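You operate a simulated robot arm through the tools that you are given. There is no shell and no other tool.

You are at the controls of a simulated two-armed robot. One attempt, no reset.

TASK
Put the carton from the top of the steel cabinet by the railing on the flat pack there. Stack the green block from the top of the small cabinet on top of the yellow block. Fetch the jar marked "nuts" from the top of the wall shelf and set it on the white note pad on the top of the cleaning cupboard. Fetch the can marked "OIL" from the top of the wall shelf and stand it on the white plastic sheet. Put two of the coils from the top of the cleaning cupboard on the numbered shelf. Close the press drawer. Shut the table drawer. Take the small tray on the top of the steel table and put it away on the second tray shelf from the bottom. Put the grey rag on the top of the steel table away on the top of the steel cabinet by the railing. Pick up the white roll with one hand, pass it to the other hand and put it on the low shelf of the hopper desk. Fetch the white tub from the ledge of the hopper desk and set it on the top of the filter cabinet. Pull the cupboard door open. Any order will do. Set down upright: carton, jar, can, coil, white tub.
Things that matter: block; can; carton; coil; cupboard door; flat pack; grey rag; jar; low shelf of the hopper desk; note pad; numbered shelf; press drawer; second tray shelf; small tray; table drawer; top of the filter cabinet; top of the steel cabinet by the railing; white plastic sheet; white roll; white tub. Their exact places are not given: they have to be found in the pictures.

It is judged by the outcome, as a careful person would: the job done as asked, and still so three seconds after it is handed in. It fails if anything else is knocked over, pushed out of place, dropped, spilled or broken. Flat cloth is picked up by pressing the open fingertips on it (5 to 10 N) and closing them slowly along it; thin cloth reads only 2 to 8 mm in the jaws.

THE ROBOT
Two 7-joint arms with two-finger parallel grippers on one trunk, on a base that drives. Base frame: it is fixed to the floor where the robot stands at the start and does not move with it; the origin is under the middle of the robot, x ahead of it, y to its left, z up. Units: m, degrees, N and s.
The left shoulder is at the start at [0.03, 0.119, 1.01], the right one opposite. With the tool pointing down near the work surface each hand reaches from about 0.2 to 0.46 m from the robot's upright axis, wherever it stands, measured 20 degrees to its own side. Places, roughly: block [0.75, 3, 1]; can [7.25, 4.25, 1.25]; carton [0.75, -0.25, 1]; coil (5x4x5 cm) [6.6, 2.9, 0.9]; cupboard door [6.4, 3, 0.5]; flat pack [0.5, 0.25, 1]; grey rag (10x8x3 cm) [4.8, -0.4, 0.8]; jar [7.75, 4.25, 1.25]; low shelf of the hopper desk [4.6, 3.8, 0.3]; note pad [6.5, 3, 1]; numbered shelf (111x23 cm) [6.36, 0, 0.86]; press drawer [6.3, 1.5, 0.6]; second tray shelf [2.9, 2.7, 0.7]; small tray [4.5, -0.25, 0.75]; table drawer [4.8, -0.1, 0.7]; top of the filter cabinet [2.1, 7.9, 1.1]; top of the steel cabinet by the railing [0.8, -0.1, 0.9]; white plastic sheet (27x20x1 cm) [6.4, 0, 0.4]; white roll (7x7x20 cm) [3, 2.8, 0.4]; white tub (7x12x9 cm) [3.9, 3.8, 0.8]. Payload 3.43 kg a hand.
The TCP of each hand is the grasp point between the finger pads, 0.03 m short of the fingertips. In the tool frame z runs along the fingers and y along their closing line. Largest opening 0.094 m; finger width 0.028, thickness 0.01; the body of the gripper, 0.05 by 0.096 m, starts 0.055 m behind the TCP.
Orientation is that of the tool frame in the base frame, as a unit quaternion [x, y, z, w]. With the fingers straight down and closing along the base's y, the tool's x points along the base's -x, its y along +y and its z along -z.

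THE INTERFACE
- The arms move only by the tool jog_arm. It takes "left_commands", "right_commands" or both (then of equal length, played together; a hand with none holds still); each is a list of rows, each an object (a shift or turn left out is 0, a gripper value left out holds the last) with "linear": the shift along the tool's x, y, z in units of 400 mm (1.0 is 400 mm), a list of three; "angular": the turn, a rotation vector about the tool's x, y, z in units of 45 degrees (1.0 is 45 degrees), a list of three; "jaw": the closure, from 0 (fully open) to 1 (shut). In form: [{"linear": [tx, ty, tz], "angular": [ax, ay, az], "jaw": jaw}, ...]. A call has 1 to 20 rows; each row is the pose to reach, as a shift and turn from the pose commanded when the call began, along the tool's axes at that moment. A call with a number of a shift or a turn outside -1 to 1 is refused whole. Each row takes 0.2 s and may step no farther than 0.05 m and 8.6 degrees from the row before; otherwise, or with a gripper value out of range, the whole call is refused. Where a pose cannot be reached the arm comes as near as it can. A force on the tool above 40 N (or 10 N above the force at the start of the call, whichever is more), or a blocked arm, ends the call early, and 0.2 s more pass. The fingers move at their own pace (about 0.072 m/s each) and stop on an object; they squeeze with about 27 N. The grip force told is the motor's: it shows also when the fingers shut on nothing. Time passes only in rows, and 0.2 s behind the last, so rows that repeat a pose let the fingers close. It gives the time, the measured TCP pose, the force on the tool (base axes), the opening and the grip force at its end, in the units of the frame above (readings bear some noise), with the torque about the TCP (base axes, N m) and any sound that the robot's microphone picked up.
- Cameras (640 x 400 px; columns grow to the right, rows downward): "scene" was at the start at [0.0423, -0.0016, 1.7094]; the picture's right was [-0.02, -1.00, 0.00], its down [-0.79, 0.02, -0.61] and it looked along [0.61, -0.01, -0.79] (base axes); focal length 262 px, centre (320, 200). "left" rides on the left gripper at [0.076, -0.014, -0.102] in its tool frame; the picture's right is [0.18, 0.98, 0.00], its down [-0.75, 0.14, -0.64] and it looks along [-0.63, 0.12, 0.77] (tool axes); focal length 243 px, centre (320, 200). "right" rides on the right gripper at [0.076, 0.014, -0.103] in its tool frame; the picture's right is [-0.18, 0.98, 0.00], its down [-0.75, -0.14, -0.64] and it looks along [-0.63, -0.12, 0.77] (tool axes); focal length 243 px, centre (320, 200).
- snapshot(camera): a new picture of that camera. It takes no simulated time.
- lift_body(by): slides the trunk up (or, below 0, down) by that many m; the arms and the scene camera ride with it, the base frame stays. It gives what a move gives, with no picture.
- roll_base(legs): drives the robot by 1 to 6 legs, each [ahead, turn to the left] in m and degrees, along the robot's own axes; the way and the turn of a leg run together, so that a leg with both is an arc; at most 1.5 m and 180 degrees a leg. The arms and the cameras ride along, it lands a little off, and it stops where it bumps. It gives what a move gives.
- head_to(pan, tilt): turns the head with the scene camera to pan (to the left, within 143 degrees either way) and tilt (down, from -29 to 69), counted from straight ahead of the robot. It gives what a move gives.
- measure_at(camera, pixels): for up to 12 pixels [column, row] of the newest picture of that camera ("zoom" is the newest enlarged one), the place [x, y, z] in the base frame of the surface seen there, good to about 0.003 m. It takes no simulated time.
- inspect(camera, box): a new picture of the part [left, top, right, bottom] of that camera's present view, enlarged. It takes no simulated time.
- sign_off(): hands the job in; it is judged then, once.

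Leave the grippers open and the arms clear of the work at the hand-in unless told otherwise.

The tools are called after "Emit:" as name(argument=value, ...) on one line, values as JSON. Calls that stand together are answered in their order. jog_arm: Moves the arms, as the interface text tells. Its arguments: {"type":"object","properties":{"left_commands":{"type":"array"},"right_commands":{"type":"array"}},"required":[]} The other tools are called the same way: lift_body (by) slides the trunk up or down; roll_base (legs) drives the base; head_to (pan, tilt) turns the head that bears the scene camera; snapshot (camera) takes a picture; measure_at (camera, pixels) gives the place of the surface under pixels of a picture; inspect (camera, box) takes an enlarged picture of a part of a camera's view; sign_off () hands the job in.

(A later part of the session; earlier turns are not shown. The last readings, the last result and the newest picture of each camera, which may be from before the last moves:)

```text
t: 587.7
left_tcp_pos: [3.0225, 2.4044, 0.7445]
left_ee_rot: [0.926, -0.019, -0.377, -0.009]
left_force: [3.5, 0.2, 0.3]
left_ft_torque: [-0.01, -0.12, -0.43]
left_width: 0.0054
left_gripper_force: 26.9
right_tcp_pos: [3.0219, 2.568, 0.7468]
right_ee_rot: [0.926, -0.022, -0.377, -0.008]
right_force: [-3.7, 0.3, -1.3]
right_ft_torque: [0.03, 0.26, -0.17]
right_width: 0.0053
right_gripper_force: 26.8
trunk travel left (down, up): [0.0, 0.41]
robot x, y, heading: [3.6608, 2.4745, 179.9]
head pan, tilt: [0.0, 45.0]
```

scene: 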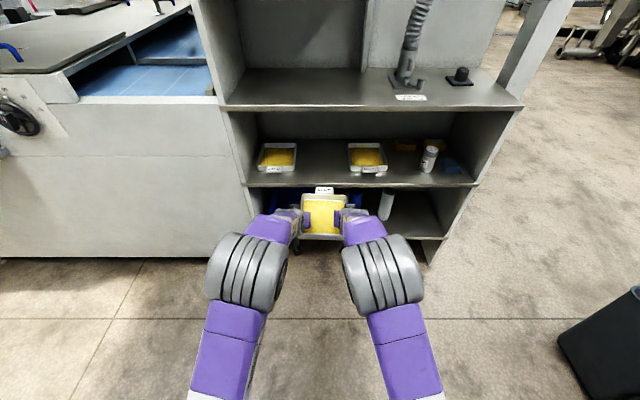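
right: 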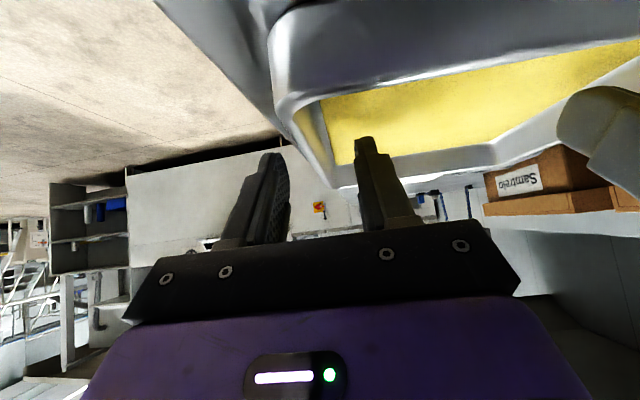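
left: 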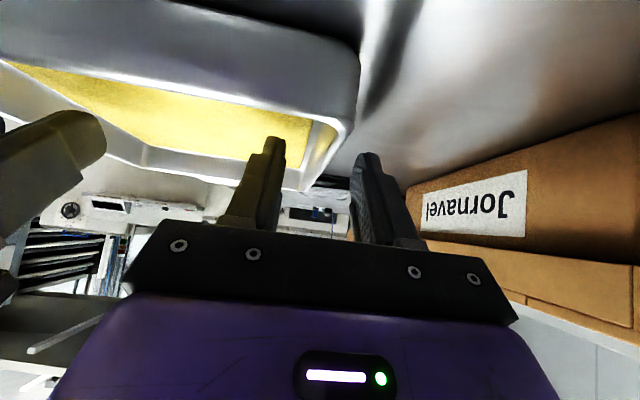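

Emit:
jog_arm(left_commands=[{"linear": [0.0025, 0, 0.0026]}, {"linear": [0.0035, 0, 0.0036]}, {"linear": [0.0035, 0, 0.0036]}], right_commands=[{"linear": [0.0035, 0, 0.0036]}, {"linear": [0.006, 0, 0.006]}, {"linear": [0.006, 0, 0.006]}])

```text
t: 588.5
left_tcp_pos: [3.0248, 2.4046, 0.7432]
left_ee_rot: [0.926, -0.02, -0.377, -0.01]
left_force: [-3.2, -1.3, -1.1]
left_ft_torque: [-0.03, 0.26, -0.21]
left_width: 0.0054
left_gripper_force: 26.8
right_tcp_pos: [3.0219, 2.5681, 0.7446]
right_ee_rot: [0.924, -0.022, -0.381, -0.008]
right_force: [3.9, 0.8, 17.4]
right_ft_torque: [0.02, -0.38, 0.03]
right_width: 0.0056
right_gripper_force: 27.1
trunk travel left (down, up): [0.0, 0.41]
robot x, y, heading: [3.6624, 2.4772, 180.1]
head pan, tilt: [0.0, 45.0]
```

Right side touches (17 N); lowering the left 1.5 mm more.

Emit:
jog_arm(left_commands=[{"linear": [0.0025, 0, 0.0026]}, {"linear": [0.003, 0, 0.003]}, {"linear": [0.003, 0, 0.003]}], right_commands=[{"linear": [-0.001, 0, -0.001]}, {"linear": [-0.002, 0, -0.002]}, {"linear": [-0.002, 0, -0.002]}])

```text
t: 589.3
left_tcp_pos: [3.0247, 2.4047, 0.7445]
left_ee_rot: [0.925, -0.02, -0.379, -0.01]
left_force: [8.6, -2.2, 19.2]
left_ft_torque: [-0.08, -0.12, -0.28]
left_width: 0.0054
left_gripper_force: 27.1
right_tcp_pos: [3.023, 2.5706, 0.7459]
right_ee_rot: [0.924, -0.022, -0.381, -0.008]
right_force: [-8.9, -0.4, 6.6]
right_ft_torque: [0.06, 0.93, -0.12]
right_width: 0.0054
right_gripper_force: 26.9
trunk travel left (down, up): [0.0, 0.41]
robot x, y, heading: [3.6611, 2.4749, -179.9]
head pan, tilt: [0.0, 45.0]
```

Both touch. Opening the jaws just enough (0.03) and rising 4 cm, then withdrawing.

Emit:
jog_arm(left_commands=[{"jaw": 0.88}, {"jaw": 0.78}, {"jaw": 0.7}, {"jaw": 0.68}, {"jaw": 0.68}, {"linear": [-0.02, 0, -0.02]}, {"linear": [-0.045, 0, -0.046]}, {"linear": [-0.07, 0, -0.072]}, {"linear": [-0.07, 0, -0.072]}], right_commands=[{"jaw": 0.88}, {"jaw": 0.78}, {"jaw": 0.7}, {"jaw": 0.68}, {"jaw": 0.68}, {"linear": [-0.02, 0, -0.02]}, {"linear": [-0.045, 0, -0.046]}, {"linear": [-0.07, 0, -0.072]}, {"linear": [-0.07, 0, -0.072]}])

Emit:
inspect(camera="scene", box=[220, 120, 420, 260])

```text
t: 591.3
left_tcp_pos: [3.0229, 2.405, 0.7812]
left_ee_rot: [0.927, -0.02, -0.376, -0.009]
left_force: [0.3, 0.4, 0.2]
left_ft_torque: [0.04, 0.03, 0.01]
left_width: 0.0301
left_gripper_force: 0.1
right_tcp_pos: [3.0227, 2.5692, 0.7842]
right_ee_rot: [0.926, -0.023, -0.377, -0.008]
right_force: [0.9, 0.1, -0.1]
right_ft_torque: [0.0, -0.04, 0.03]
right_width: 0.0302
right_gripper_force: 0.0
trunk travel left (down, up): [0.0, 0.41]
robot x, y, heading: [3.6611, 2.4762, 179.9]
head pan, tilt: [0.0, 45.0]
```

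```text
2.86 times, centred on (320, 190) of scene
```

zoom: 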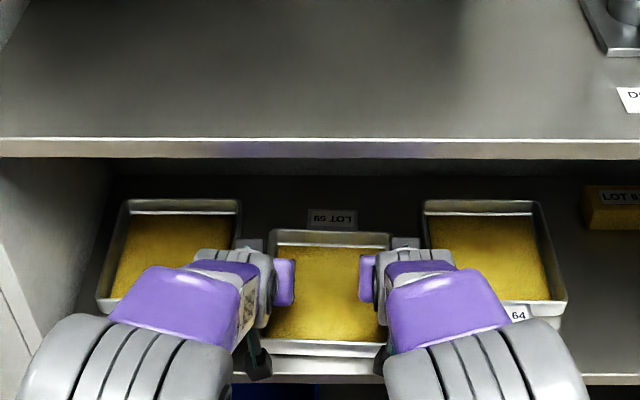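

Fingers are above the rims. Backing the base out 0.45 m.

Emit:
roll_base(legs=[[-0.45, 0]])

Emit:
snapshot(camera="scene")

Emit:
inspect(camera="scene", box=[220, 90, 460, 260])

```text
t: 594.0
left_tcp_pos: [3.4722, 2.4042, 0.781]
left_ee_rot: [0.926, -0.02, -0.376, -0.009]
left_force: [-0.1, -0.4, -0.6]
left_ft_torque: [0.01, 0.04, -0.01]
left_width: 0.0299
left_gripper_force: 0.0
right_tcp_pos: [3.471, 2.5694, 0.7833]
right_ee_rot: [0.925, -0.024, -0.378, -0.009]
right_force: [0.4, 0.3, -0.1]
right_ft_torque: [-0.04, -0.02, 0.0]
right_width: 0.0302
right_gripper_force: 0.0
trunk travel left (down, up): [0.0, 0.41]
robot x, y, heading: [4.1102, 2.4736, 180.0]
head pan, tilt: [0.0, 45.0]
```

```text
taken
```

scene: 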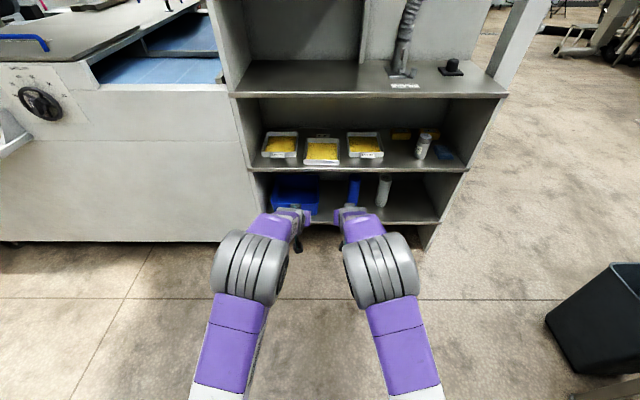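

```text
2.35 times, centred on (340, 175) of scene
```

zoom: 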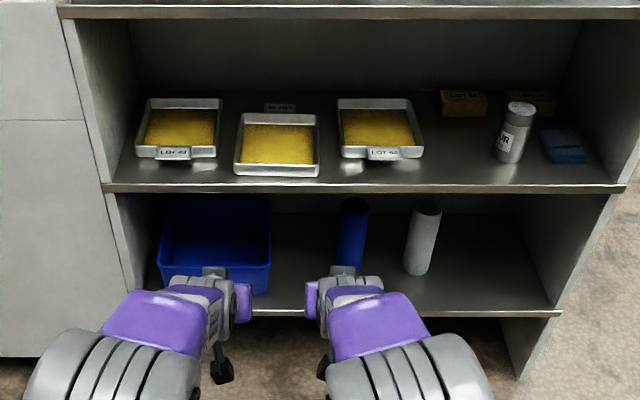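

The tray sits on the second shelf. Next the white roll on the bottom shelf. I bring the right hand lower (z≈0.45) and pitch it to 60°, moving the left hand aside.

Emit:
jog_arm(left_commands=[{"linear": [0.008, 0.036, -0.03], "jaw": 0.4}, {"linear": [0.016, 0.073, -0.06], "jaw": 0}, {"linear": [0.024, 0.109, -0.09], "jaw": 0}, {"linear": [0.033, 0.146, -0.12]}, {"linear": [0.041, 0.182, -0.15]}, {"linear": [0.049, 0.218, -0.18]}, {"linear": [0.057, 0.255, -0.21]}, {"linear": [0.065, 0.291, -0.238]}], right_commands=[{"linear": [0.077, -0.041, 0.068], "angular": [0, -0.042, 0], "jaw": 0.4}, {"linear": [0.155, -0.082, 0.137], "angular": [0, -0.083, 0], "jaw": 0}, {"linear": [0.232, -0.123, 0.205], "angular": [0, -0.125, 0], "jaw": 0}, {"linear": [0.309, -0.165, 0.273], "angular": [0, -0.167, 0]}, {"linear": [0.387, -0.206, 0.342], "angular": [0, -0.208, 0]}, {"linear": [0.464, -0.247, 0.41], "angular": [0, -0.25, 0]}, {"linear": [0.541, -0.288, 0.478], "angular": [0, -0.292, 0]}, {"linear": [0.6185, -0.329, 0.5465], "angular": [0, -0.333, 0]}])

Emit:
snapshot(camera="scene")

Emit:
snapshot(camera="right")

```text
t: 595.8
left_tcp_pos: [3.5521, 2.2848, 0.8318]
left_ee_rot: [0.926, -0.021, -0.376, -0.009]
left_force: [-0.5, 0.0, 0.1]
left_ft_torque: [0.01, 0.01, 0.02]
left_width: 0.0941
left_gripper_force: 0.1
right_tcp_pos: [3.5013, 2.7016, 0.4559]
right_ee_rot: [0.867, -0.022, -0.497, -0.012]
right_force: [-1.2, -0.4, 0.2]
right_ft_torque: [0.0, 0.01, 0.0]
right_width: 0.0941
right_gripper_force: 0.2
trunk travel left (down, up): [0.0, 0.41]
robot x, y, heading: [4.1087, 2.4731, 180.0]
head pan, tilt: [0.0, 45.0]
```

```text
taken
```

scene: 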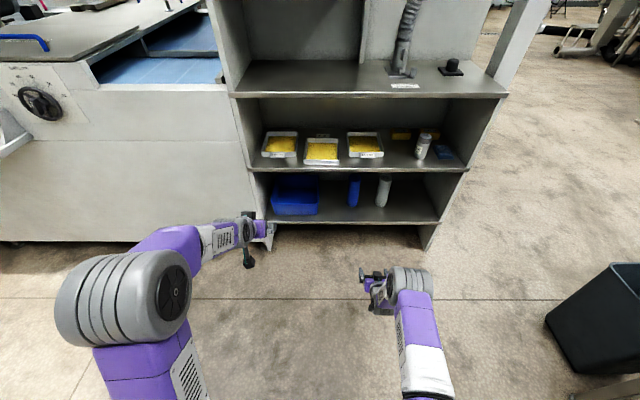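

```text
taken
```

right: 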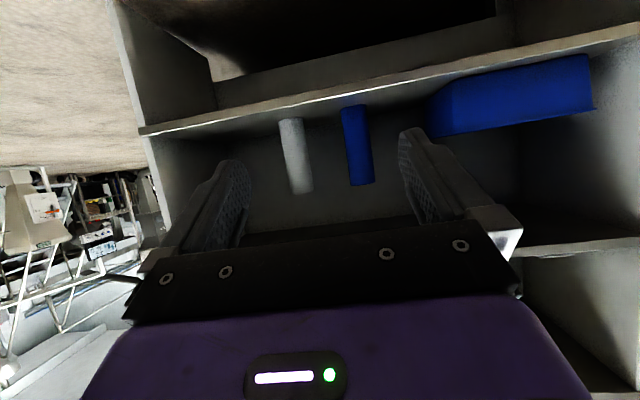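

Measuring the white roll ((384,192) in scene, (296,155) in the right view).

Emit:
inspect(camera="scene", box=[260, 160, 460, 260])

Emit:
measure_at(camera="right", pixels=[[281, 125], [303, 122], [288, 185], [312, 185], [293, 150], [300, 170], [290, 118], [300, 190]])

```text
3.20 times, centred on (360, 210) of scene
```

zoom: 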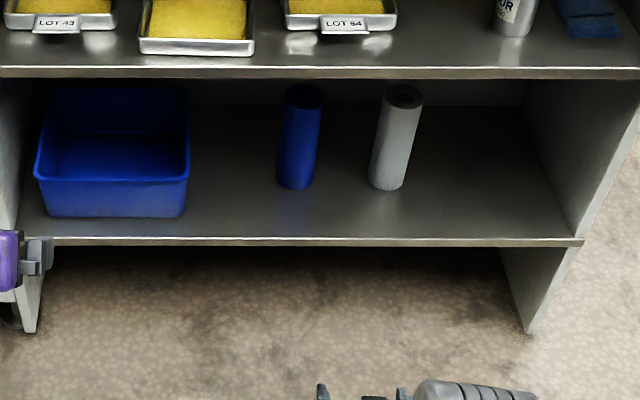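

```text
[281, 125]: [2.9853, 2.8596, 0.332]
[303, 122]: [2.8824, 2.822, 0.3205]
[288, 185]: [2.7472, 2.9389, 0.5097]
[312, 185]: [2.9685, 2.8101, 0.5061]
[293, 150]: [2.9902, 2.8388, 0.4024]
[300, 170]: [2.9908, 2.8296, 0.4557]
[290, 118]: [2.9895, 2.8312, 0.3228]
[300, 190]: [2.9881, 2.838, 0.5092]
```

Emit:
measure_at(camera="zoom", pixels=[[388, 180], [372, 175], [403, 178], [393, 140], [403, 92], [387, 95], [418, 98], [378, 140], [410, 140], [300, 180], [388, 240], [310, 140]])

```text
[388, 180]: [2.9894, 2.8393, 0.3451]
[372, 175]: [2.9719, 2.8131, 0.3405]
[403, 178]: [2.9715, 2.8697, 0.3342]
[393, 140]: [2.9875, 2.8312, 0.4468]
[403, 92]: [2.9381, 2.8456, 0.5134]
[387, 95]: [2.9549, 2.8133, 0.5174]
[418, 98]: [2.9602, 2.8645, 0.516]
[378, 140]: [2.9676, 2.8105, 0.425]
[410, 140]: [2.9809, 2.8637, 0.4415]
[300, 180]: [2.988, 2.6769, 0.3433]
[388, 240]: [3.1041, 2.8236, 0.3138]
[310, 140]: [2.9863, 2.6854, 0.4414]
```

Roll: centre ≈(2.957,2.840), z 0.32–0.516, about 0.065 wide. I shift the base with a small zigzag to line up the right hand.

Emit:
roll_base(legs=[[0, -30], [0.276, 0], [0, 30]])

Emit:
snapshot(camera="right")

```text
t: 600.7
left_tcp_pos: [3.3087, 2.4369, 0.8329]
left_ee_rot: [0.926, -0.029, -0.376, -0.013]
left_force: [0.6, -0.1, -0.1]
left_ft_torque: [-0.01, 0.01, -0.02]
left_width: 0.0939
left_gripper_force: 0.0
right_tcp_pos: [3.2666, 2.8548, 0.4559]
right_ee_rot: [0.868, -0.03, -0.496, -0.017]
right_force: [0.0, -0.2, 0.2]
right_ft_torque: [-0.03, 0.0, 0.02]
right_width: 0.0939
right_gripper_force: 0.0
trunk travel left (down, up): [0.0, 0.41]
robot x, y, heading: [3.8693, 2.619, 178.7]
head pan, tilt: [0.0, 45.0]
```

```text
taken
```

right: 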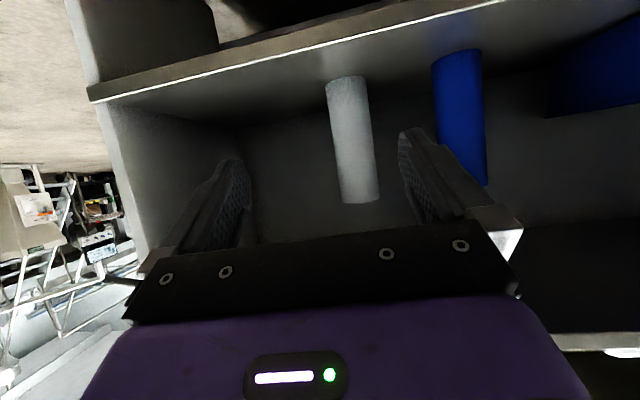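

Emit:
measure_at(camera="right", pixels=[[352, 110], [352, 140], [358, 175], [332, 120], [369, 118], [340, 180], [375, 175], [345, 85]])

```text
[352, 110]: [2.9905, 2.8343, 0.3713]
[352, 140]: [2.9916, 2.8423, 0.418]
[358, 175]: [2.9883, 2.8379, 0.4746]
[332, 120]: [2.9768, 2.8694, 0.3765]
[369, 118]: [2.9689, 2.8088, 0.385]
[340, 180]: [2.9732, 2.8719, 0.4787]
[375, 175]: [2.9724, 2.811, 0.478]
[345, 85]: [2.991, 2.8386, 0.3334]
```

Roll centre confirmed (2.958,2.8395). Right hand goes to z 0.39 in front of it; left hand is drawn back 0.17 m.

Emit:
jog_arm(left_commands=[{"linear": [0.063, 0, -0.088]}, {"linear": [0.126, 0, -0.175]}, {"linear": [0.19, 0, -0.262]}, {"linear": [0.252, 0, -0.35]}, {"linear": [0.252, 0, -0.35]}], right_commands=[{"linear": [0.021, 0.015, 0.045]}, {"linear": [0.042, 0.03, 0.09]}, {"linear": [0.064, 0.045, 0.136]}, {"linear": [0.085, 0.0605, 0.181]}, {"linear": [0.085, 0.0605, 0.181]}])

Emit:
roll_base(legs=[[0.2, 0]])

Emit:
snapshot(camera="right")

Emit:
snapshot(camera="scene")

```text
t: 601.9
left_tcp_pos: [3.4797, 2.4277, 0.8595]
left_ee_rot: [0.926, -0.029, -0.375, -0.012]
left_force: [0.7, 0.3, 0.1]
left_ft_torque: [0.0, 0.0, 0.05]
left_width: 0.094
left_gripper_force: 0.0
right_tcp_pos: [3.2195, 2.8339, 0.388]
right_ee_rot: [0.868, -0.029, -0.495, -0.016]
right_force: [-0.3, -0.5, 0.4]
right_ft_torque: [-0.04, -0.01, -0.03]
right_width: 0.0941
right_gripper_force: 0.1
trunk travel left (down, up): [0.0, 0.41]
robot x, y, heading: [3.8702, 2.6191, 178.4]
head pan, tilt: [0.0, 45.0]
```

```text
t: 603.5
left_tcp_pos: [3.2796, 2.4314, 0.8608]
left_ee_rot: [0.926, -0.029, -0.376, -0.012]
left_force: [-0.1, -0.2, -0.2]
left_ft_torque: [0.01, 0.01, 0.01]
left_width: 0.0938
left_gripper_force: 0.1
right_tcp_pos: [3.0192, 2.8398, 0.3882]
right_ee_rot: [0.868, -0.03, -0.495, -0.017]
right_force: [-0.4, -1.0, -0.6]
right_ft_torque: [0.02, 0.0, 0.01]
right_width: 0.0941
right_gripper_force: 0.0
trunk travel left (down, up): [0.0, 0.41]
robot x, y, heading: [3.6712, 2.6227, 178.8]
head pan, tilt: [0.0, 45.0]
```

```text
taken
```

right: 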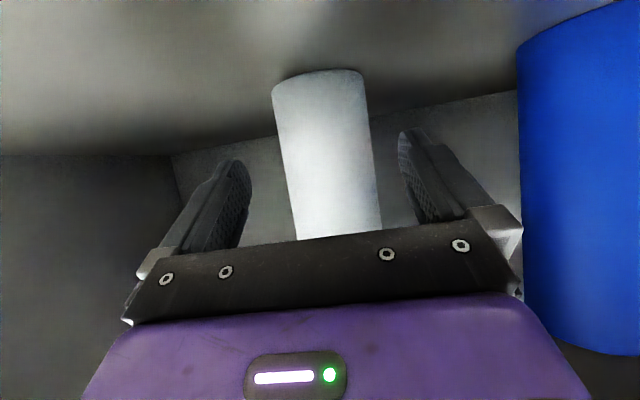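

```text
taken
```

scene: 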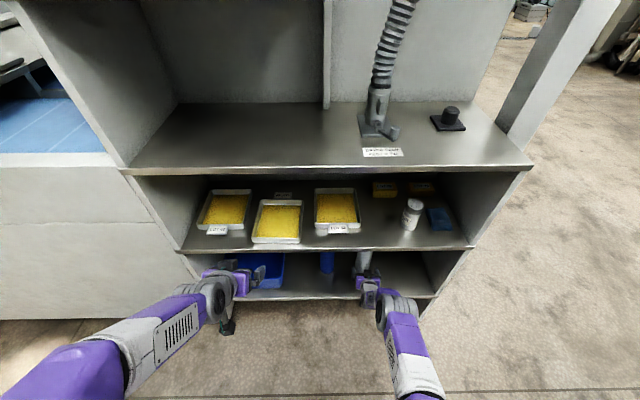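

The roll is centred between the fingers. Driving 5.5 cm further and closing.

Emit:
roll_base(legs=[[0.055, 0]])

Emit:
jog_arm(right_commands=[{"jaw": 0.1}, {"jaw": 0.2}, {"jaw": 0.3}, {"jaw": 0.5}, {"jaw": 1}, {"jaw": 1}, {"jaw": 1}])

Emit:
snapshot(camera="right")

```text
t: 604.4
left_tcp_pos: [3.2242, 2.434, 0.8599]
left_ee_rot: [0.926, -0.029, -0.377, -0.012]
left_force: [-0.4, -0.5, 0.4]
left_ft_torque: [0.01, -0.03, -0.04]
left_width: 0.0938
left_gripper_force: 0.0
right_tcp_pos: [2.9646, 2.84, 0.3881]
right_ee_rot: [0.868, -0.03, -0.495, -0.017]
right_force: [-1.3, -0.3, -0.8]
right_ft_torque: [0.01, 0.02, -0.03]
right_width: 0.0938
right_gripper_force: 0.1
trunk travel left (down, up): [0.0, 0.41]
robot x, y, heading: [3.6136, 2.6217, 178.7]
head pan, tilt: [0.0, 45.0]
```

```text
t: 606.0
left_tcp_pos: [3.2237, 2.4324, 0.859]
left_ee_rot: [0.926, -0.029, -0.376, -0.013]
left_force: [-0.7, 0.8, 0.0]
left_ft_torque: [0.06, 0.02, -0.01]
left_width: 0.0938
left_gripper_force: 0.1
right_tcp_pos: [2.9638, 2.8399, 0.3887]
right_ee_rot: [0.868, -0.029, -0.495, -0.016]
right_force: [-0.3, 0.3, 1.3]
right_ft_torque: [-0.08, 0.04, 0.0]
right_width: 0.0714
right_gripper_force: 26.7
trunk travel left (down, up): [0.0, 0.41]
robot x, y, heading: [3.6171, 2.6218, 178.9]
head pan, tilt: [0.0, 45.0]
```

```text
taken
```

right: 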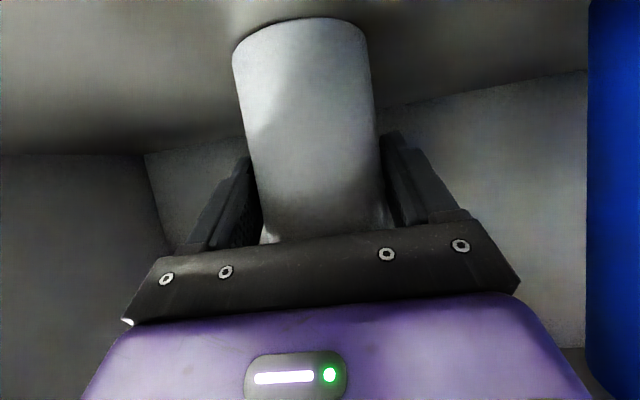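

Roll gripped (0.071). Lifting 3 cm gently, then backing out.

Emit:
jog_arm(right_commands=[{"linear": [-0.011, 0, -0.0064]}, {"linear": [-0.0323, 0, -0.0191]}, {"linear": [-0.054, 0, -0.0318]}, {"linear": [-0.0647, 0, -0.0382]}, {"linear": [-0.0647, 0, -0.0382]}])

Emit:
snapshot(camera="right")

Emit:
roll_base(legs=[[-0.5, 0]])

Emit:
snapshot(camera="scene")

Emit:
snapshot(camera="right")

```text
t: 607.2
left_tcp_pos: [3.2243, 2.4328, 0.8596]
left_ee_rot: [0.926, -0.029, -0.376, -0.013]
left_force: [0.2, -0.2, 0.4]
left_ft_torque: [-0.01, -0.02, 0.0]
left_width: 0.094
left_gripper_force: 0.1
right_tcp_pos: [2.9637, 2.8395, 0.4188]
right_ee_rot: [0.868, -0.031, -0.495, -0.017]
right_force: [1.1, 0.8, -6.0]
right_ft_torque: [0.02, -0.02, 0.01]
right_width: 0.0718
right_gripper_force: 27.1
trunk travel left (down, up): [0.0, 0.41]
robot x, y, heading: [3.6113, 2.6223, 178.8]
head pan, tilt: [0.0, 45.0]
```

```text
taken
```

right: 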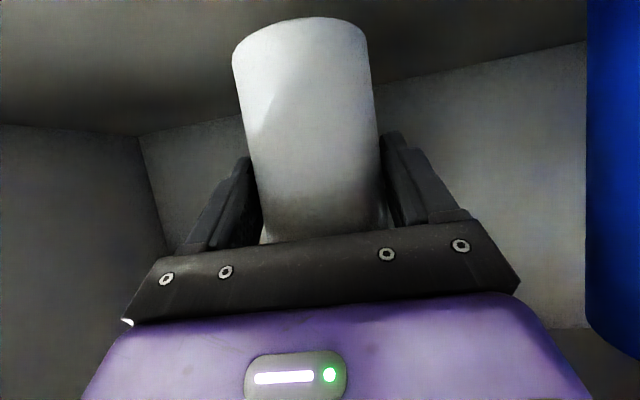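

```text
t: 610.2
left_tcp_pos: [3.734, 2.4228, 0.8593]
left_ee_rot: [0.926, -0.028, -0.376, -0.012]
left_force: [0.6, 0.0, 0.2]
left_ft_torque: [0.04, -0.01, -0.03]
left_width: 0.0936
left_gripper_force: 0.1
right_tcp_pos: [3.472, 2.8272, 0.418]
right_ee_rot: [0.868, -0.028, -0.495, -0.015]
right_force: [0.7, -0.6, -5.7]
right_ft_torque: [-0.02, -0.04, -0.01]
right_width: 0.0713
right_gripper_force: 27.0
trunk travel left (down, up): [0.0, 0.41]
robot x, y, heading: [4.122, 2.6132, 179.0]
head pan, tilt: [0.0, 45.0]
```

```text
taken
```

scene: 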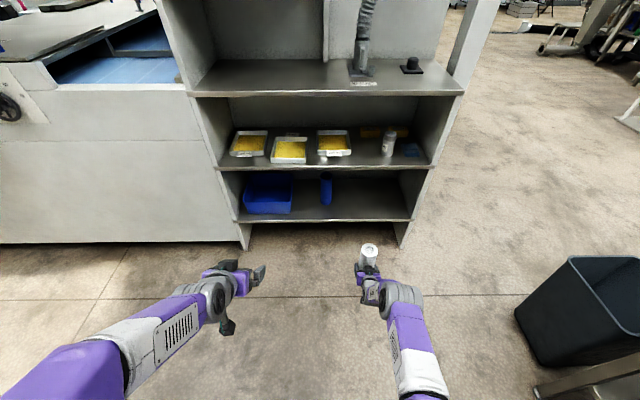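

```text
taken
```

right: 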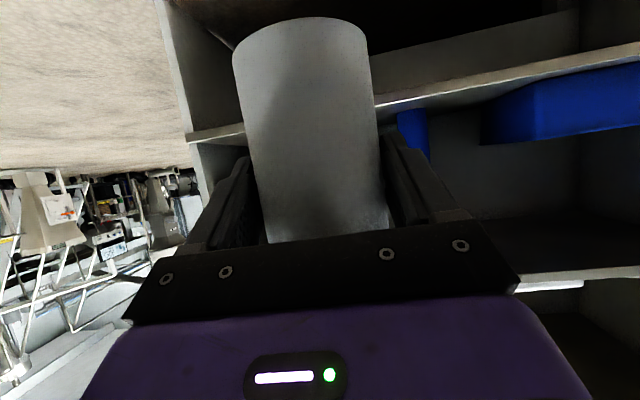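

Roll held upright in the right hand (≈6 N). For the pass I bring it to the middle, yawing the right hand 35° to the left, and pitch the left hand to 60°.

Emit:
jog_arm(left_commands=[{"angular": [0, -0.056, 0]}, {"angular": [0, -0.111, 0]}, {"angular": [0, -0.167, 0]}, {"angular": [0, -0.222, 0]}, {"angular": [0, -0.278, 0]}, {"angular": [0, -0.333, 0]}, {"angular": [0, -0.333, 0]}], right_commands=[{"linear": [0.034, 0.076, -0.057], "angular": [-0.112, 0, -0.066]}, {"linear": [0.067, 0.153, -0.115], "angular": [-0.223, 0, -0.132]}, {"linear": [0.101, 0.229, -0.172], "angular": [-0.335, 0, -0.198]}, {"linear": [0.135, 0.305, -0.229], "angular": [-0.447, 0, -0.264]}, {"linear": [0.168, 0.381, -0.286], "angular": [-0.558, 0, -0.33]}, {"linear": [0.202, 0.4575, -0.3435], "angular": [-0.67, 0, -0.396]}, {"linear": [0.202, 0.4575, -0.3435], "angular": [-0.67, 0, -0.396]}])

Emit:
snapshot(camera="scene")

```text
t: 611.8
left_tcp_pos: [3.6909, 2.4163, 0.8796]
left_ee_rot: [0.869, -0.027, -0.494, -0.017]
left_force: [0.4, -0.4, 0.1]
left_ft_torque: [-0.01, 0.0, -0.02]
left_width: 0.0941
left_gripper_force: 0.0
left hand out of reach, approached as far as the arm can: row 1, 2, 3, 4, 5, 6, 7
right_tcp_pos: [3.6192, 2.6333, 0.4202]
right_ee_rot: [0.836, 0.236, -0.477, 0.135]
right_force: [0.2, -0.2, -4.9]
right_ft_torque: [0.03, -0.03, -0.02]
right_width: 0.0717
right_gripper_force: 26.9
trunk travel left (down, up): [0.0, 0.41]
robot x, y, heading: [4.1219, 2.6147, 179.0]
head pan, tilt: [0.0, 45.0]
```

```text
taken
```

scene: 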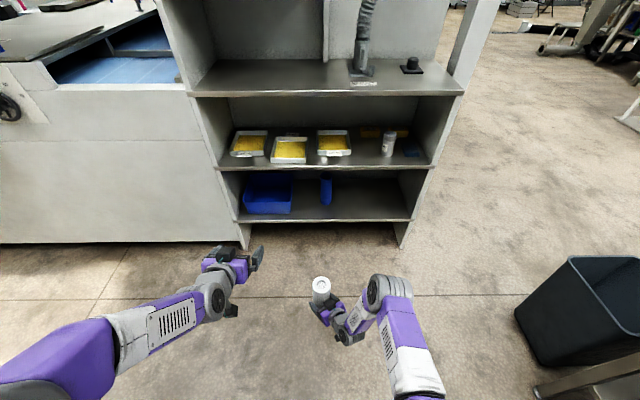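

The left hand was too near the body. I move the roll 13 cm further ahead and bring the left hand forward while yawing it 35° to the right.

Emit:
jog_arm(left_commands=[{"linear": [-0.03, -0.009, 0.061], "angular": [0.134, 0, 0.079]}, {"linear": [-0.06, -0.019, 0.122], "angular": [0.268, 0, 0.158]}, {"linear": [-0.091, -0.028, 0.182], "angular": [0.402, 0, 0.238]}, {"linear": [-0.121, -0.038, 0.243], "angular": [0.536, 0, 0.317]}, {"linear": [-0.151, -0.047, 0.304], "angular": [0.67, 0, 0.396]}, {"linear": [-0.151, -0.047, 0.304], "angular": [0.67, 0, 0.396]}], right_commands=[{"linear": [-0.028, -0.035, 0.047]}, {"linear": [-0.056, -0.07, 0.094]}, {"linear": [-0.084, -0.104, 0.142]}, {"linear": [-0.112, -0.139, 0.189]}, {"linear": [-0.14, -0.174, 0.236]}, {"linear": [-0.14, -0.174, 0.236]}])

Emit:
snapshot(camera="scene")

Emit:
snapshot(camera="left")

```text
t: 613.2
left_tcp_pos: [3.5564, 2.4409, 0.8682]
left_ee_rot: [0.821, -0.286, -0.466, -0.164]
left_force: [-0.5, 0.0, -1.4]
left_ft_torque: [0.01, -0.02, 0.01]
left_width: 0.0939
left_gripper_force: 0.0
right_tcp_pos: [3.4901, 2.6385, 0.4186]
right_ee_rot: [0.837, 0.234, -0.477, 0.134]
right_force: [0.5, 0.1, -5.8]
right_ft_torque: [0.02, -0.01, 0.02]
right_width: 0.0717
right_gripper_force: 27.1
trunk travel left (down, up): [0.0, 0.41]
robot x, y, heading: [4.1247, 2.6127, 179.1]
head pan, tilt: [0.0, 45.0]
```

```text
taken
```

scene: 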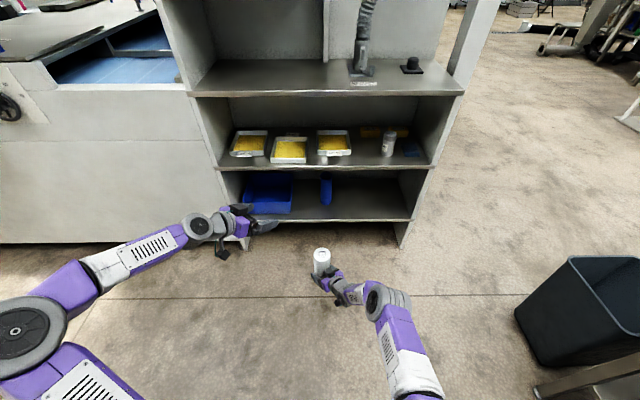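

```text
taken
```

left: 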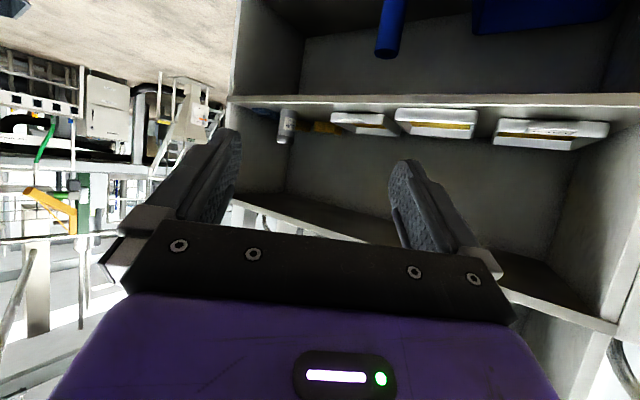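

Left is at (3.556,2.441,0.868), yawed. Now it goes down to a pre-grasp 14 cm from the roll at z≈0.505 (above the right hand's grip).

Emit:
jog_arm(left_commands=[{"linear": [0.082, -0.03, 0.06]}, {"linear": [0.164, -0.059, 0.119]}, {"linear": [0.246, -0.089, 0.179]}, {"linear": [0.328, -0.118, 0.239]}, {"linear": [0.41, -0.148, 0.298]}, {"linear": [0.492, -0.178, 0.358]}, {"linear": [0.574, -0.207, 0.418]}, {"linear": [0.656, -0.237, 0.477]}, {"linear": [0.7375, -0.2665, 0.537]}, {"linear": [0.7375, -0.2665, 0.537]}])

Emit:
snapshot(camera="left")

Emit:
inspect(camera="scene", box=[220, 210, 440, 370])

```text
t: 615.4
left_tcp_pos: [3.6089, 2.5364, 0.5178]
left_ee_rot: [0.821, -0.286, -0.466, -0.165]
left_force: [0.9, -0.1, -0.2]
left_ft_torque: [0.01, 0.0, 0.0]
left_width: 0.0941
left_gripper_force: 0.1
left hand out of reach, approached as far as the arm can: row 9, 10
right_tcp_pos: [3.489, 2.6387, 0.4194]
right_ee_rot: [0.837, 0.235, -0.477, 0.134]
right_force: [0.4, 0.0, -5.2]
right_ft_torque: [0.01, -0.04, 0.0]
right_width: 0.0717
right_gripper_force: 27.0
trunk travel left (down, up): [0.0, 0.41]
robot x, y, heading: [4.1254, 2.6128, 179.1]
head pan, tilt: [0.0, 45.0]
```

```text
taken
```

left: 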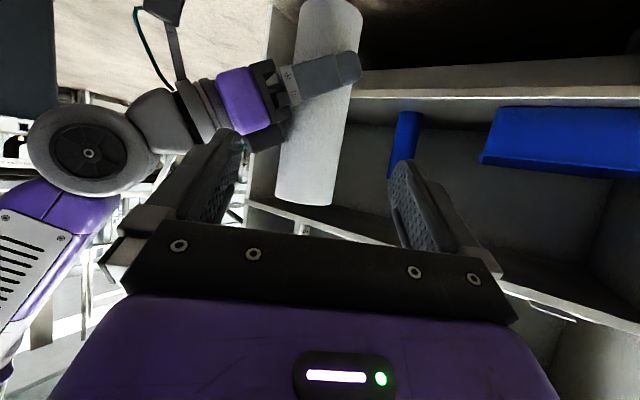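

```text
2.50 times, centred on (330, 290) of scene
```

zoom: 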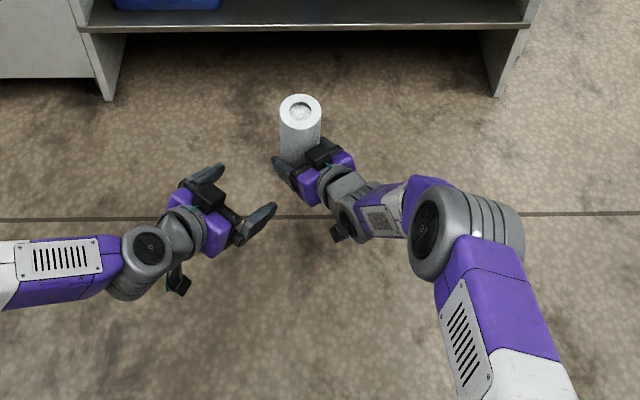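

The left hand faces the roll above the right hand's grip. Advancing 15.5 cm to straddle the roll.

Emit:
jog_arm(left_commands=[{"linear": [-0.035, 0, 0.069]}, {"linear": [-0.071, 0, 0.138]}, {"linear": [-0.106, 0, 0.207]}, {"linear": [-0.142, -0.001, 0.276]}, {"linear": [-0.165, -0.001, 0.322]}, {"linear": [-0.177, -0.001, 0.3455]}, {"linear": [-0.177, -0.001, 0.3455]}])

Emit:
snapshot(camera="left")

Emit:
inspect(camera="scene", box=[220, 210, 440, 370])

```text
t: 617.0
left_tcp_pos: [3.5616, 2.5405, 0.5652]
left_ee_rot: [0.821, -0.285, -0.467, -0.164]
left_force: [0.0, 0.4, -0.2]
left_ft_torque: [0.01, -0.04, 0.0]
left_width: 0.0941
left_gripper_force: 0.0
left hand out of reach, approached as far as the arm can: row 1, 2, 3, 4, 5, 6, 7
right_tcp_pos: [3.4888, 2.6368, 0.419]
right_ee_rot: [0.837, 0.234, -0.477, 0.134]
right_force: [0.4, 0.4, -5.2]
right_ft_torque: [0.01, -0.05, 0.0]
right_width: 0.0714
right_gripper_force: 27.0
trunk travel left (down, up): [0.0, 0.41]
robot x, y, heading: [4.1217, 2.6135, 178.7]
head pan, tilt: [0.0, 45.0]
```

```text
taken
```

left: 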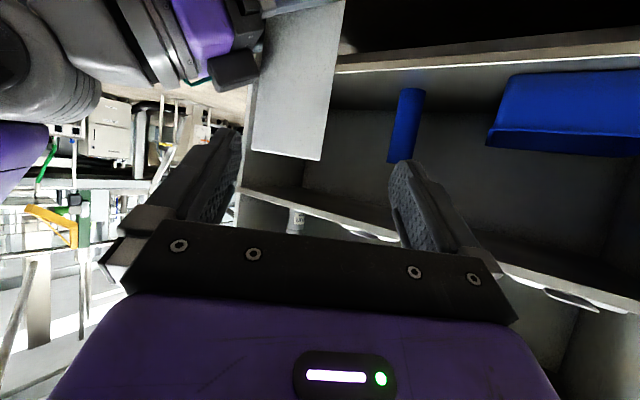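

```text
2.50 times, centred on (330, 290) of scene
```

zoom: 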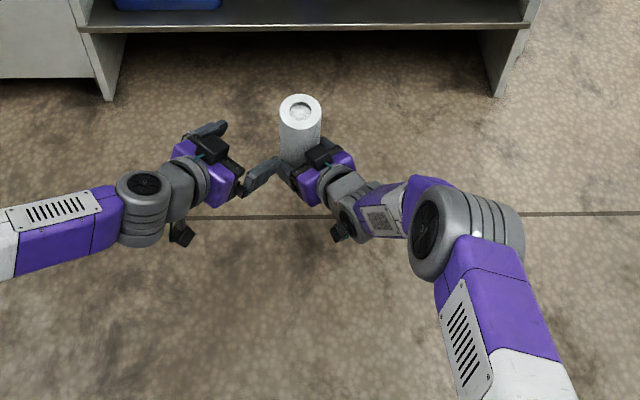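

The left arm has folded into an awkward branch (elbow low and out) and can't reach. I lift it away, undo its yaw and pitch to reset the arm, keeping the right hand still.

Emit:
jog_arm(left_commands=[{"linear": [-0.08, 0.02, -0.05], "angular": [-0.1, 0, -0.06]}, {"linear": [-0.17, 0.05, -0.1], "angular": [-0.22, 0, -0.13]}, {"linear": [-0.26, 0.08, -0.15], "angular": [-0.34, 0, -0.2]}, {"linear": [-0.35, 0.11, -0.2], "angular": [-0.46, 0, -0.27]}, {"linear": [-0.44, 0.14, -0.25], "angular": [-0.58, 0, -0.34]}, {"linear": [-0.53, 0.17, -0.3], "angular": [-0.68, 0, -0.4]}, {"linear": [-0.62, 0.19, -0.35], "angular": [-0.7, 0, -0.41]}])

Emit:
jog_arm(left_commands=[{"angular": [0, 0.17, 0]}, {"angular": [0, 0.34, 0]}, {"angular": [0, 0.51, 0]}, {"angular": [0, 0.68, 0]}])

Emit:
jog_arm(left_commands=[{"angular": [0, 0.17, 0]}, {"angular": [0, 0.34, 0]}, {"angular": [0, 0.51, 0]}, {"angular": [0, 0.65, 0]}])

Emit:
snapshot(camera="scene")

```text
t: 618.6
left_tcp_pos: [3.5285, 2.4752, 0.8168]
left_ee_rot: [0.869, -0.017, -0.494, -0.009]
left_force: [0.2, 0.1, 0.2]
left_ft_torque: [-0.01, 0.0, -0.01]
left_width: 0.0939
left_gripper_force: 0.0
left hand out of reach, approached as far as the arm can: row 6, 7
right_tcp_pos: [3.4885, 2.6393, 0.4188]
right_ee_rot: [0.837, 0.234, -0.476, 0.134]
right_force: [0.0, -0.5, -5.8]
right_ft_torque: [0.0, -0.06, 0.0]
right_width: 0.0714
right_gripper_force: 27.0
trunk travel left (down, up): [0.0, 0.41]
robot x, y, heading: [4.1196, 2.6164, 178.9]
head pan, tilt: [0.0, 45.0]
```

```text
t: 619.6
left_tcp_pos: [3.6062, 2.4492, 0.7778]
left_ee_rot: [0.962, -0.016, -0.272, -0.004]
left_force: [0.9, 0.0, 0.2]
left_ft_torque: [-0.01, 0.0, -0.02]
left_width: 0.0939
left_gripper_force: 0.1
left hand out of reach, approached as far as the arm can: row 1, 2, 3, 4
right_tcp_pos: [3.4894, 2.6386, 0.4192]
right_ee_rot: [0.837, 0.234, -0.477, 0.133]
right_force: [0.6, -0.1, -5.3]
right_ft_torque: [0.03, -0.04, 0.0]
right_width: 0.0714
right_gripper_force: 27.0
trunk travel left (down, up): [0.0, 0.41]
robot x, y, heading: [4.1236, 2.6134, 179.0]
head pan, tilt: [0.0, 45.0]
```

```text
t: 620.6
left_tcp_pos: [3.6294, 2.3782, 0.8004]
left_ee_rot: [1.0, -0.019, -0.02, 0.0]
left_force: [0.0, -0.2, -0.3]
left_ft_torque: [0.02, 0.02, 0.01]
left_width: 0.0941
left_gripper_force: 0.0
left hand out of reach, approached as far as the arm can: row 2, 3, 4
right_tcp_pos: [3.4897, 2.6382, 0.4193]
right_ee_rot: [0.837, 0.233, -0.478, 0.133]
right_force: [-0.4, -0.2, -6.0]
right_ft_torque: [0.02, -0.02, 0.03]
right_width: 0.0713
right_gripper_force: 26.6
trunk travel left (down, up): [0.0, 0.41]
robot x, y, heading: [4.1254, 2.613, 178.9]
head pan, tilt: [0.0, 45.0]
```

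```text
taken
```

scene: 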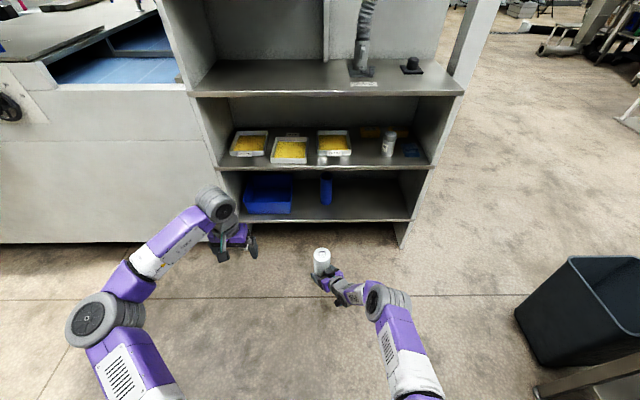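

Moving the left hand up high in front (relative to its shoulder) to swing the elbow back up.

Emit:
jog_arm(left_commands=[{"linear": [0, 0, -0.1]}, {"linear": [0, 0, -0.2]}, {"linear": [0, 0, -0.3]}, {"linear": [0, 0, -0.4]}, {"linear": [0, 0, -0.5]}, {"linear": [0, 0, -0.6]}, {"linear": [0, 0, -0.7]}, {"linear": [0.05, -0.1, -0.7]}, {"linear": [0.1, -0.2, -0.7]}, {"linear": [0.15, -0.28, -0.7]}])

Emit:
snapshot(camera="scene")

```text
t: 622.8
left_tcp_pos: [3.7554, 2.4255, 1.0671]
left_ee_rot: [1.0, -0.017, -0.02, -0.001]
left_force: [-0.9, -0.9, 0.1]
left_ft_torque: [0.02, 0.03, 0.04]
left_width: 0.094
left_gripper_force: 0.1
left hand out of reach, approached as far as the arm can: row 1, 2, 3, 4, 5, 6, 7, 8, 9, 10
right_tcp_pos: [3.4898, 2.639, 0.4195]
right_ee_rot: [0.837, 0.233, -0.476, 0.134]
right_force: [0.0, 0.2, -5.8]
right_ft_torque: [0.02, 0.0, 0.01]
right_width: 0.0715
right_gripper_force: 27.0
trunk travel left (down, up): [0.0, 0.41]
robot x, y, heading: [4.123, 2.6153, 179.4]
head pan, tilt: [0.0, 45.0]
```

```text
taken
```

scene: 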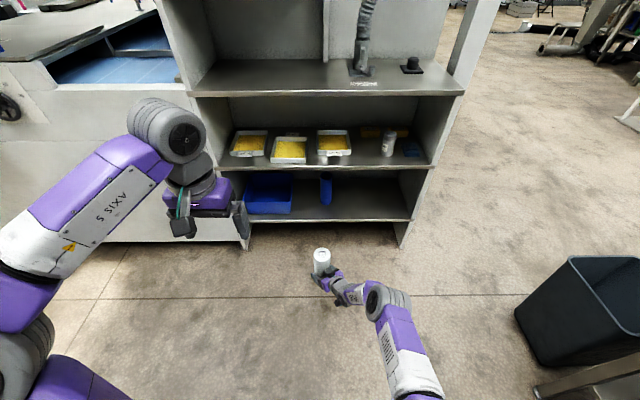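

Checking where the left elbow is.

Emit:
measure_at(camera="scene", pixels=[[20, 360], [40, 340], [80, 370], [30, 250], [100, 190], [165, 130], [400, 330], [385, 300]])

```text
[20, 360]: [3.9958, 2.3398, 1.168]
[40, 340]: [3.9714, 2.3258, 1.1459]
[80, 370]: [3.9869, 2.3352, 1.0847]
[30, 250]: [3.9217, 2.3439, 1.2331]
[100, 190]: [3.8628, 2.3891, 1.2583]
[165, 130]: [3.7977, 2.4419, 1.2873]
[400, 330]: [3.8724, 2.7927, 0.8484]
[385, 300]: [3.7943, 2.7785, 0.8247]
```

The elbow is now up (normal). Moving the left hand forward to ahead 0.6 m, z 0.90, and then pitching 60° there.

Emit:
jog_arm(left_commands=[{"linear": [-0.078, -0.006, 0.063]}, {"linear": [-0.156, -0.012, 0.126]}, {"linear": [-0.235, -0.018, 0.189]}, {"linear": [-0.313, -0.025, 0.251]}, {"linear": [-0.391, -0.031, 0.314]}, {"linear": [-0.469, -0.037, 0.377]}, {"linear": [-0.5475, -0.043, 0.44]}, {"linear": [-0.5475, -0.043, 0.44]}])

Emit:
jog_arm(left_commands=[{"angular": [0, -0.17, 0]}, {"angular": [0, -0.34, 0]}, {"angular": [0, -0.51, 0]}, {"angular": [0, -0.68, 0]}])

Emit:
jog_arm(left_commands=[{"angular": [0, -0.17, 0]}, {"angular": [0, -0.34, 0]}, {"angular": [0, -0.51, 0]}, {"angular": [0, -0.63, 0]}])

Emit:
snapshot(camera="scene")

```text
t: 624.6
left_tcp_pos: [3.6368, 2.367, 0.8649]
left_ee_rot: [1.0, -0.018, -0.022, 0.001]
left_force: [0.3, 0.7, 0.1]
left_ft_torque: [0.0, -0.01, 0.0]
left_width: 0.0937
left_gripper_force: 0.0
left hand out of reach, approached as far as the arm can: row 1, 2, 3, 4, 5, 6, 7, 8
right_tcp_pos: [3.4888, 2.6384, 0.4193]
right_ee_rot: [0.837, 0.233, -0.477, 0.133]
right_force: [0.5, 0.3, -6.1]
right_ft_torque: [0.03, -0.08, -0.02]
right_width: 0.0713
right_gripper_force: 27.0
trunk travel left (down, up): [0.0, 0.41]
robot x, y, heading: [4.125, 2.6171, 179.0]
head pan, tilt: [0.0, 45.0]
```

```text
t: 625.6
left_tcp_pos: [3.6355, 2.3686, 0.8638]
left_ee_rot: [0.958, -0.017, -0.286, -0.004]
left_force: [-0.8, 0.3, 0.6]
left_ft_torque: [0.0, -0.02, 0.0]
left_width: 0.0939
left_gripper_force: 0.0
right_tcp_pos: [3.4891, 2.6389, 0.4179]
right_ee_rot: [0.836, 0.234, -0.477, 0.134]
right_force: [0.1, 0.0, -6.3]
right_ft_torque: [0.01, -0.07, 0.01]
right_width: 0.0711
right_gripper_force: 26.7
trunk travel left (down, up): [0.0, 0.41]
robot x, y, heading: [4.1259, 2.6191, 178.9]
head pan, tilt: [0.0, 45.0]
```

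```text
t: 626.6
left_tcp_pos: [3.6352, 2.3698, 0.8648]
left_ee_rot: [0.86, -0.015, -0.51, -0.008]
left_force: [-0.1, -1.5, 0.6]
left_ft_torque: [0.0, 0.01, 0.02]
left_width: 0.0937
left_gripper_force: 0.2
right_tcp_pos: [3.4893, 2.6383, 0.4201]
right_ee_rot: [0.837, 0.233, -0.477, 0.133]
right_force: [0.5, -0.3, -5.9]
right_ft_torque: [0.0, -0.03, 0.03]
right_width: 0.0714
right_gripper_force: 27.4
trunk travel left (down, up): [0.0, 0.41]
robot x, y, heading: [4.1265, 2.6179, 178.9]
head pan, tilt: [0.0, 45.0]
```

```text
taken
```

scene: 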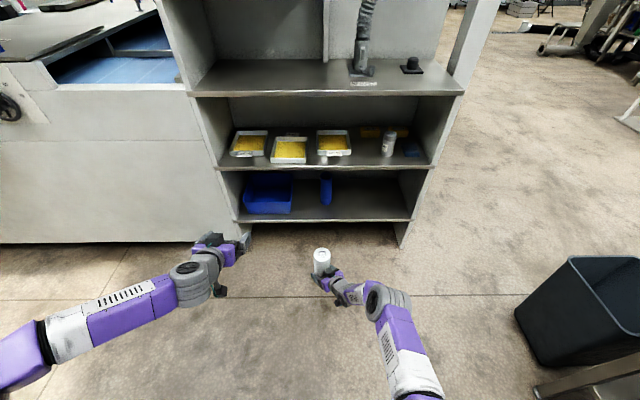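

Emit:
measure_at(camera="scene", pixels=[[20, 365], [70, 335], [140, 300], [195, 275], [5, 380]])

Emit:
head_to(pan=20, tilt=60)

Emit:
snapshot(camera="scene")

```text
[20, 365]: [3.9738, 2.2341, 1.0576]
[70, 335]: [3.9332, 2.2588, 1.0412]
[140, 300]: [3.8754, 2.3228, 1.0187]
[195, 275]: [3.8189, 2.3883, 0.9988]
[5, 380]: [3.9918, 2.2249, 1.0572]
```

```text
t: 627.5
left_tcp_pos: [3.6349, 2.3687, 0.8639]
left_ee_rot: [0.859, -0.016, -0.511, -0.009]
left_force: [0.3, 0.5, 0.5]
left_ft_torque: [-0.01, -0.02, -0.03]
left_width: 0.0937
left_gripper_force: 0.1
right_tcp_pos: [3.488, 2.6389, 0.4185]
right_ee_rot: [0.837, 0.233, -0.477, 0.133]
right_force: [0.6, -0.1, -5.1]
right_ft_torque: [0.05, -0.04, 0.03]
right_width: 0.0714
right_gripper_force: 27.3
trunk travel left (down, up): [0.0, 0.41]
robot x, y, heading: [4.1255, 2.6169, 178.7]
head pan, tilt: [20.0, 60.0]
```

```text
taken
```

scene: 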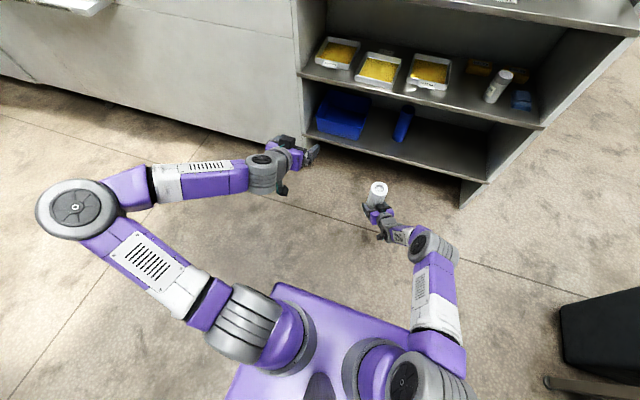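

The left elbow swings out sideways. I take it back to a home-like pose (vertical tool, higher, closer) to bring the elbow up again.

Emit:
jog_arm(left_commands=[{"linear": [-0.08, 0, -0.04], "angular": [0, 0.13, 0]}, {"linear": [-0.16, 0, -0.09], "angular": [0, 0.27, 0]}, {"linear": [-0.24, 0, -0.13], "angular": [0, 0.4, 0]}, {"linear": [-0.329, 0, -0.1785], "angular": [0, 0.54, 0]}, {"linear": [-0.329, 0, -0.1785], "angular": [0, 0.67, 0]}])

Emit:
jog_arm(left_commands=[{"linear": [0.02, -0.02, -0.02], "angular": [0, 0.13, 0]}, {"linear": [0.05, -0.05, -0.05], "angular": [0, 0.27, 0]}, {"linear": [0.09, -0.08, -0.07], "angular": [0, 0.4, 0]}, {"linear": [0.13, -0.12, -0.09], "angular": [0, 0.54, 0]}, {"linear": [0.17, -0.16, -0.1], "angular": [0, 0.66, 0]}, {"linear": [0.21, -0.2, -0.1], "angular": [0, 0.66, 0]}, {"linear": [0.25, -0.25, -0.1], "angular": [0, 0.66, 0]}])

Emit:
snapshot(camera="scene")

```text
t: 628.6
left_tcp_pos: [3.6362, 2.3694, 1.0131]
left_ee_rot: [0.963, -0.016, -0.269, -0.004]
left_force: [-0.3, 0.2, -0.4]
left_ft_torque: [0.0, 0.0, -0.01]
left_width: 0.0939
left_gripper_force: 0.1
right_tcp_pos: [3.4902, 2.638, 0.419]
right_ee_rot: [0.837, 0.234, -0.476, 0.134]
right_force: [-0.2, -0.8, -5.6]
right_ft_torque: [0.02, -0.07, 0.01]
right_width: 0.0714
right_gripper_force: 27.4
trunk travel left (down, up): [0.0, 0.41]
robot x, y, heading: [4.1224, 2.6173, 178.8]
head pan, tilt: [20.0, 60.0]
```

```text
t: 630.2
left_tcp_pos: [3.7372, 2.4432, 1.0028]
left_ee_rot: [1.0, -0.017, -0.014, -0.001]
left_force: [-0.8, -0.8, 0.2]
left_ft_torque: [-0.03, 0.01, -0.03]
left_width: 0.0939
left_gripper_force: 0.0
left hand out of reach, approached as far as the arm can: row 4, 5, 6, 7
right_tcp_pos: [3.4901, 2.6378, 0.4191]
right_ee_rot: [0.836, 0.234, -0.477, 0.135]
right_force: [0.1, -0.3, -5.1]
right_ft_torque: [0.04, 0.0, 0.05]
right_width: 0.0715
right_gripper_force: 26.7
trunk travel left (down, up): [0.0, 0.41]
robot x, y, heading: [4.1238, 2.6185, 179.1]
head pan, tilt: [20.0, 60.0]
```

```text
taken
```

scene: 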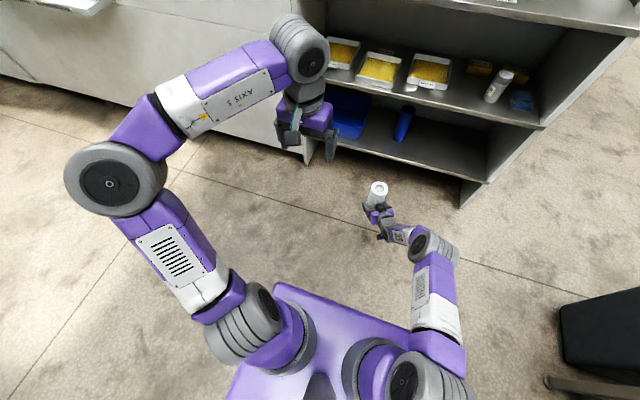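

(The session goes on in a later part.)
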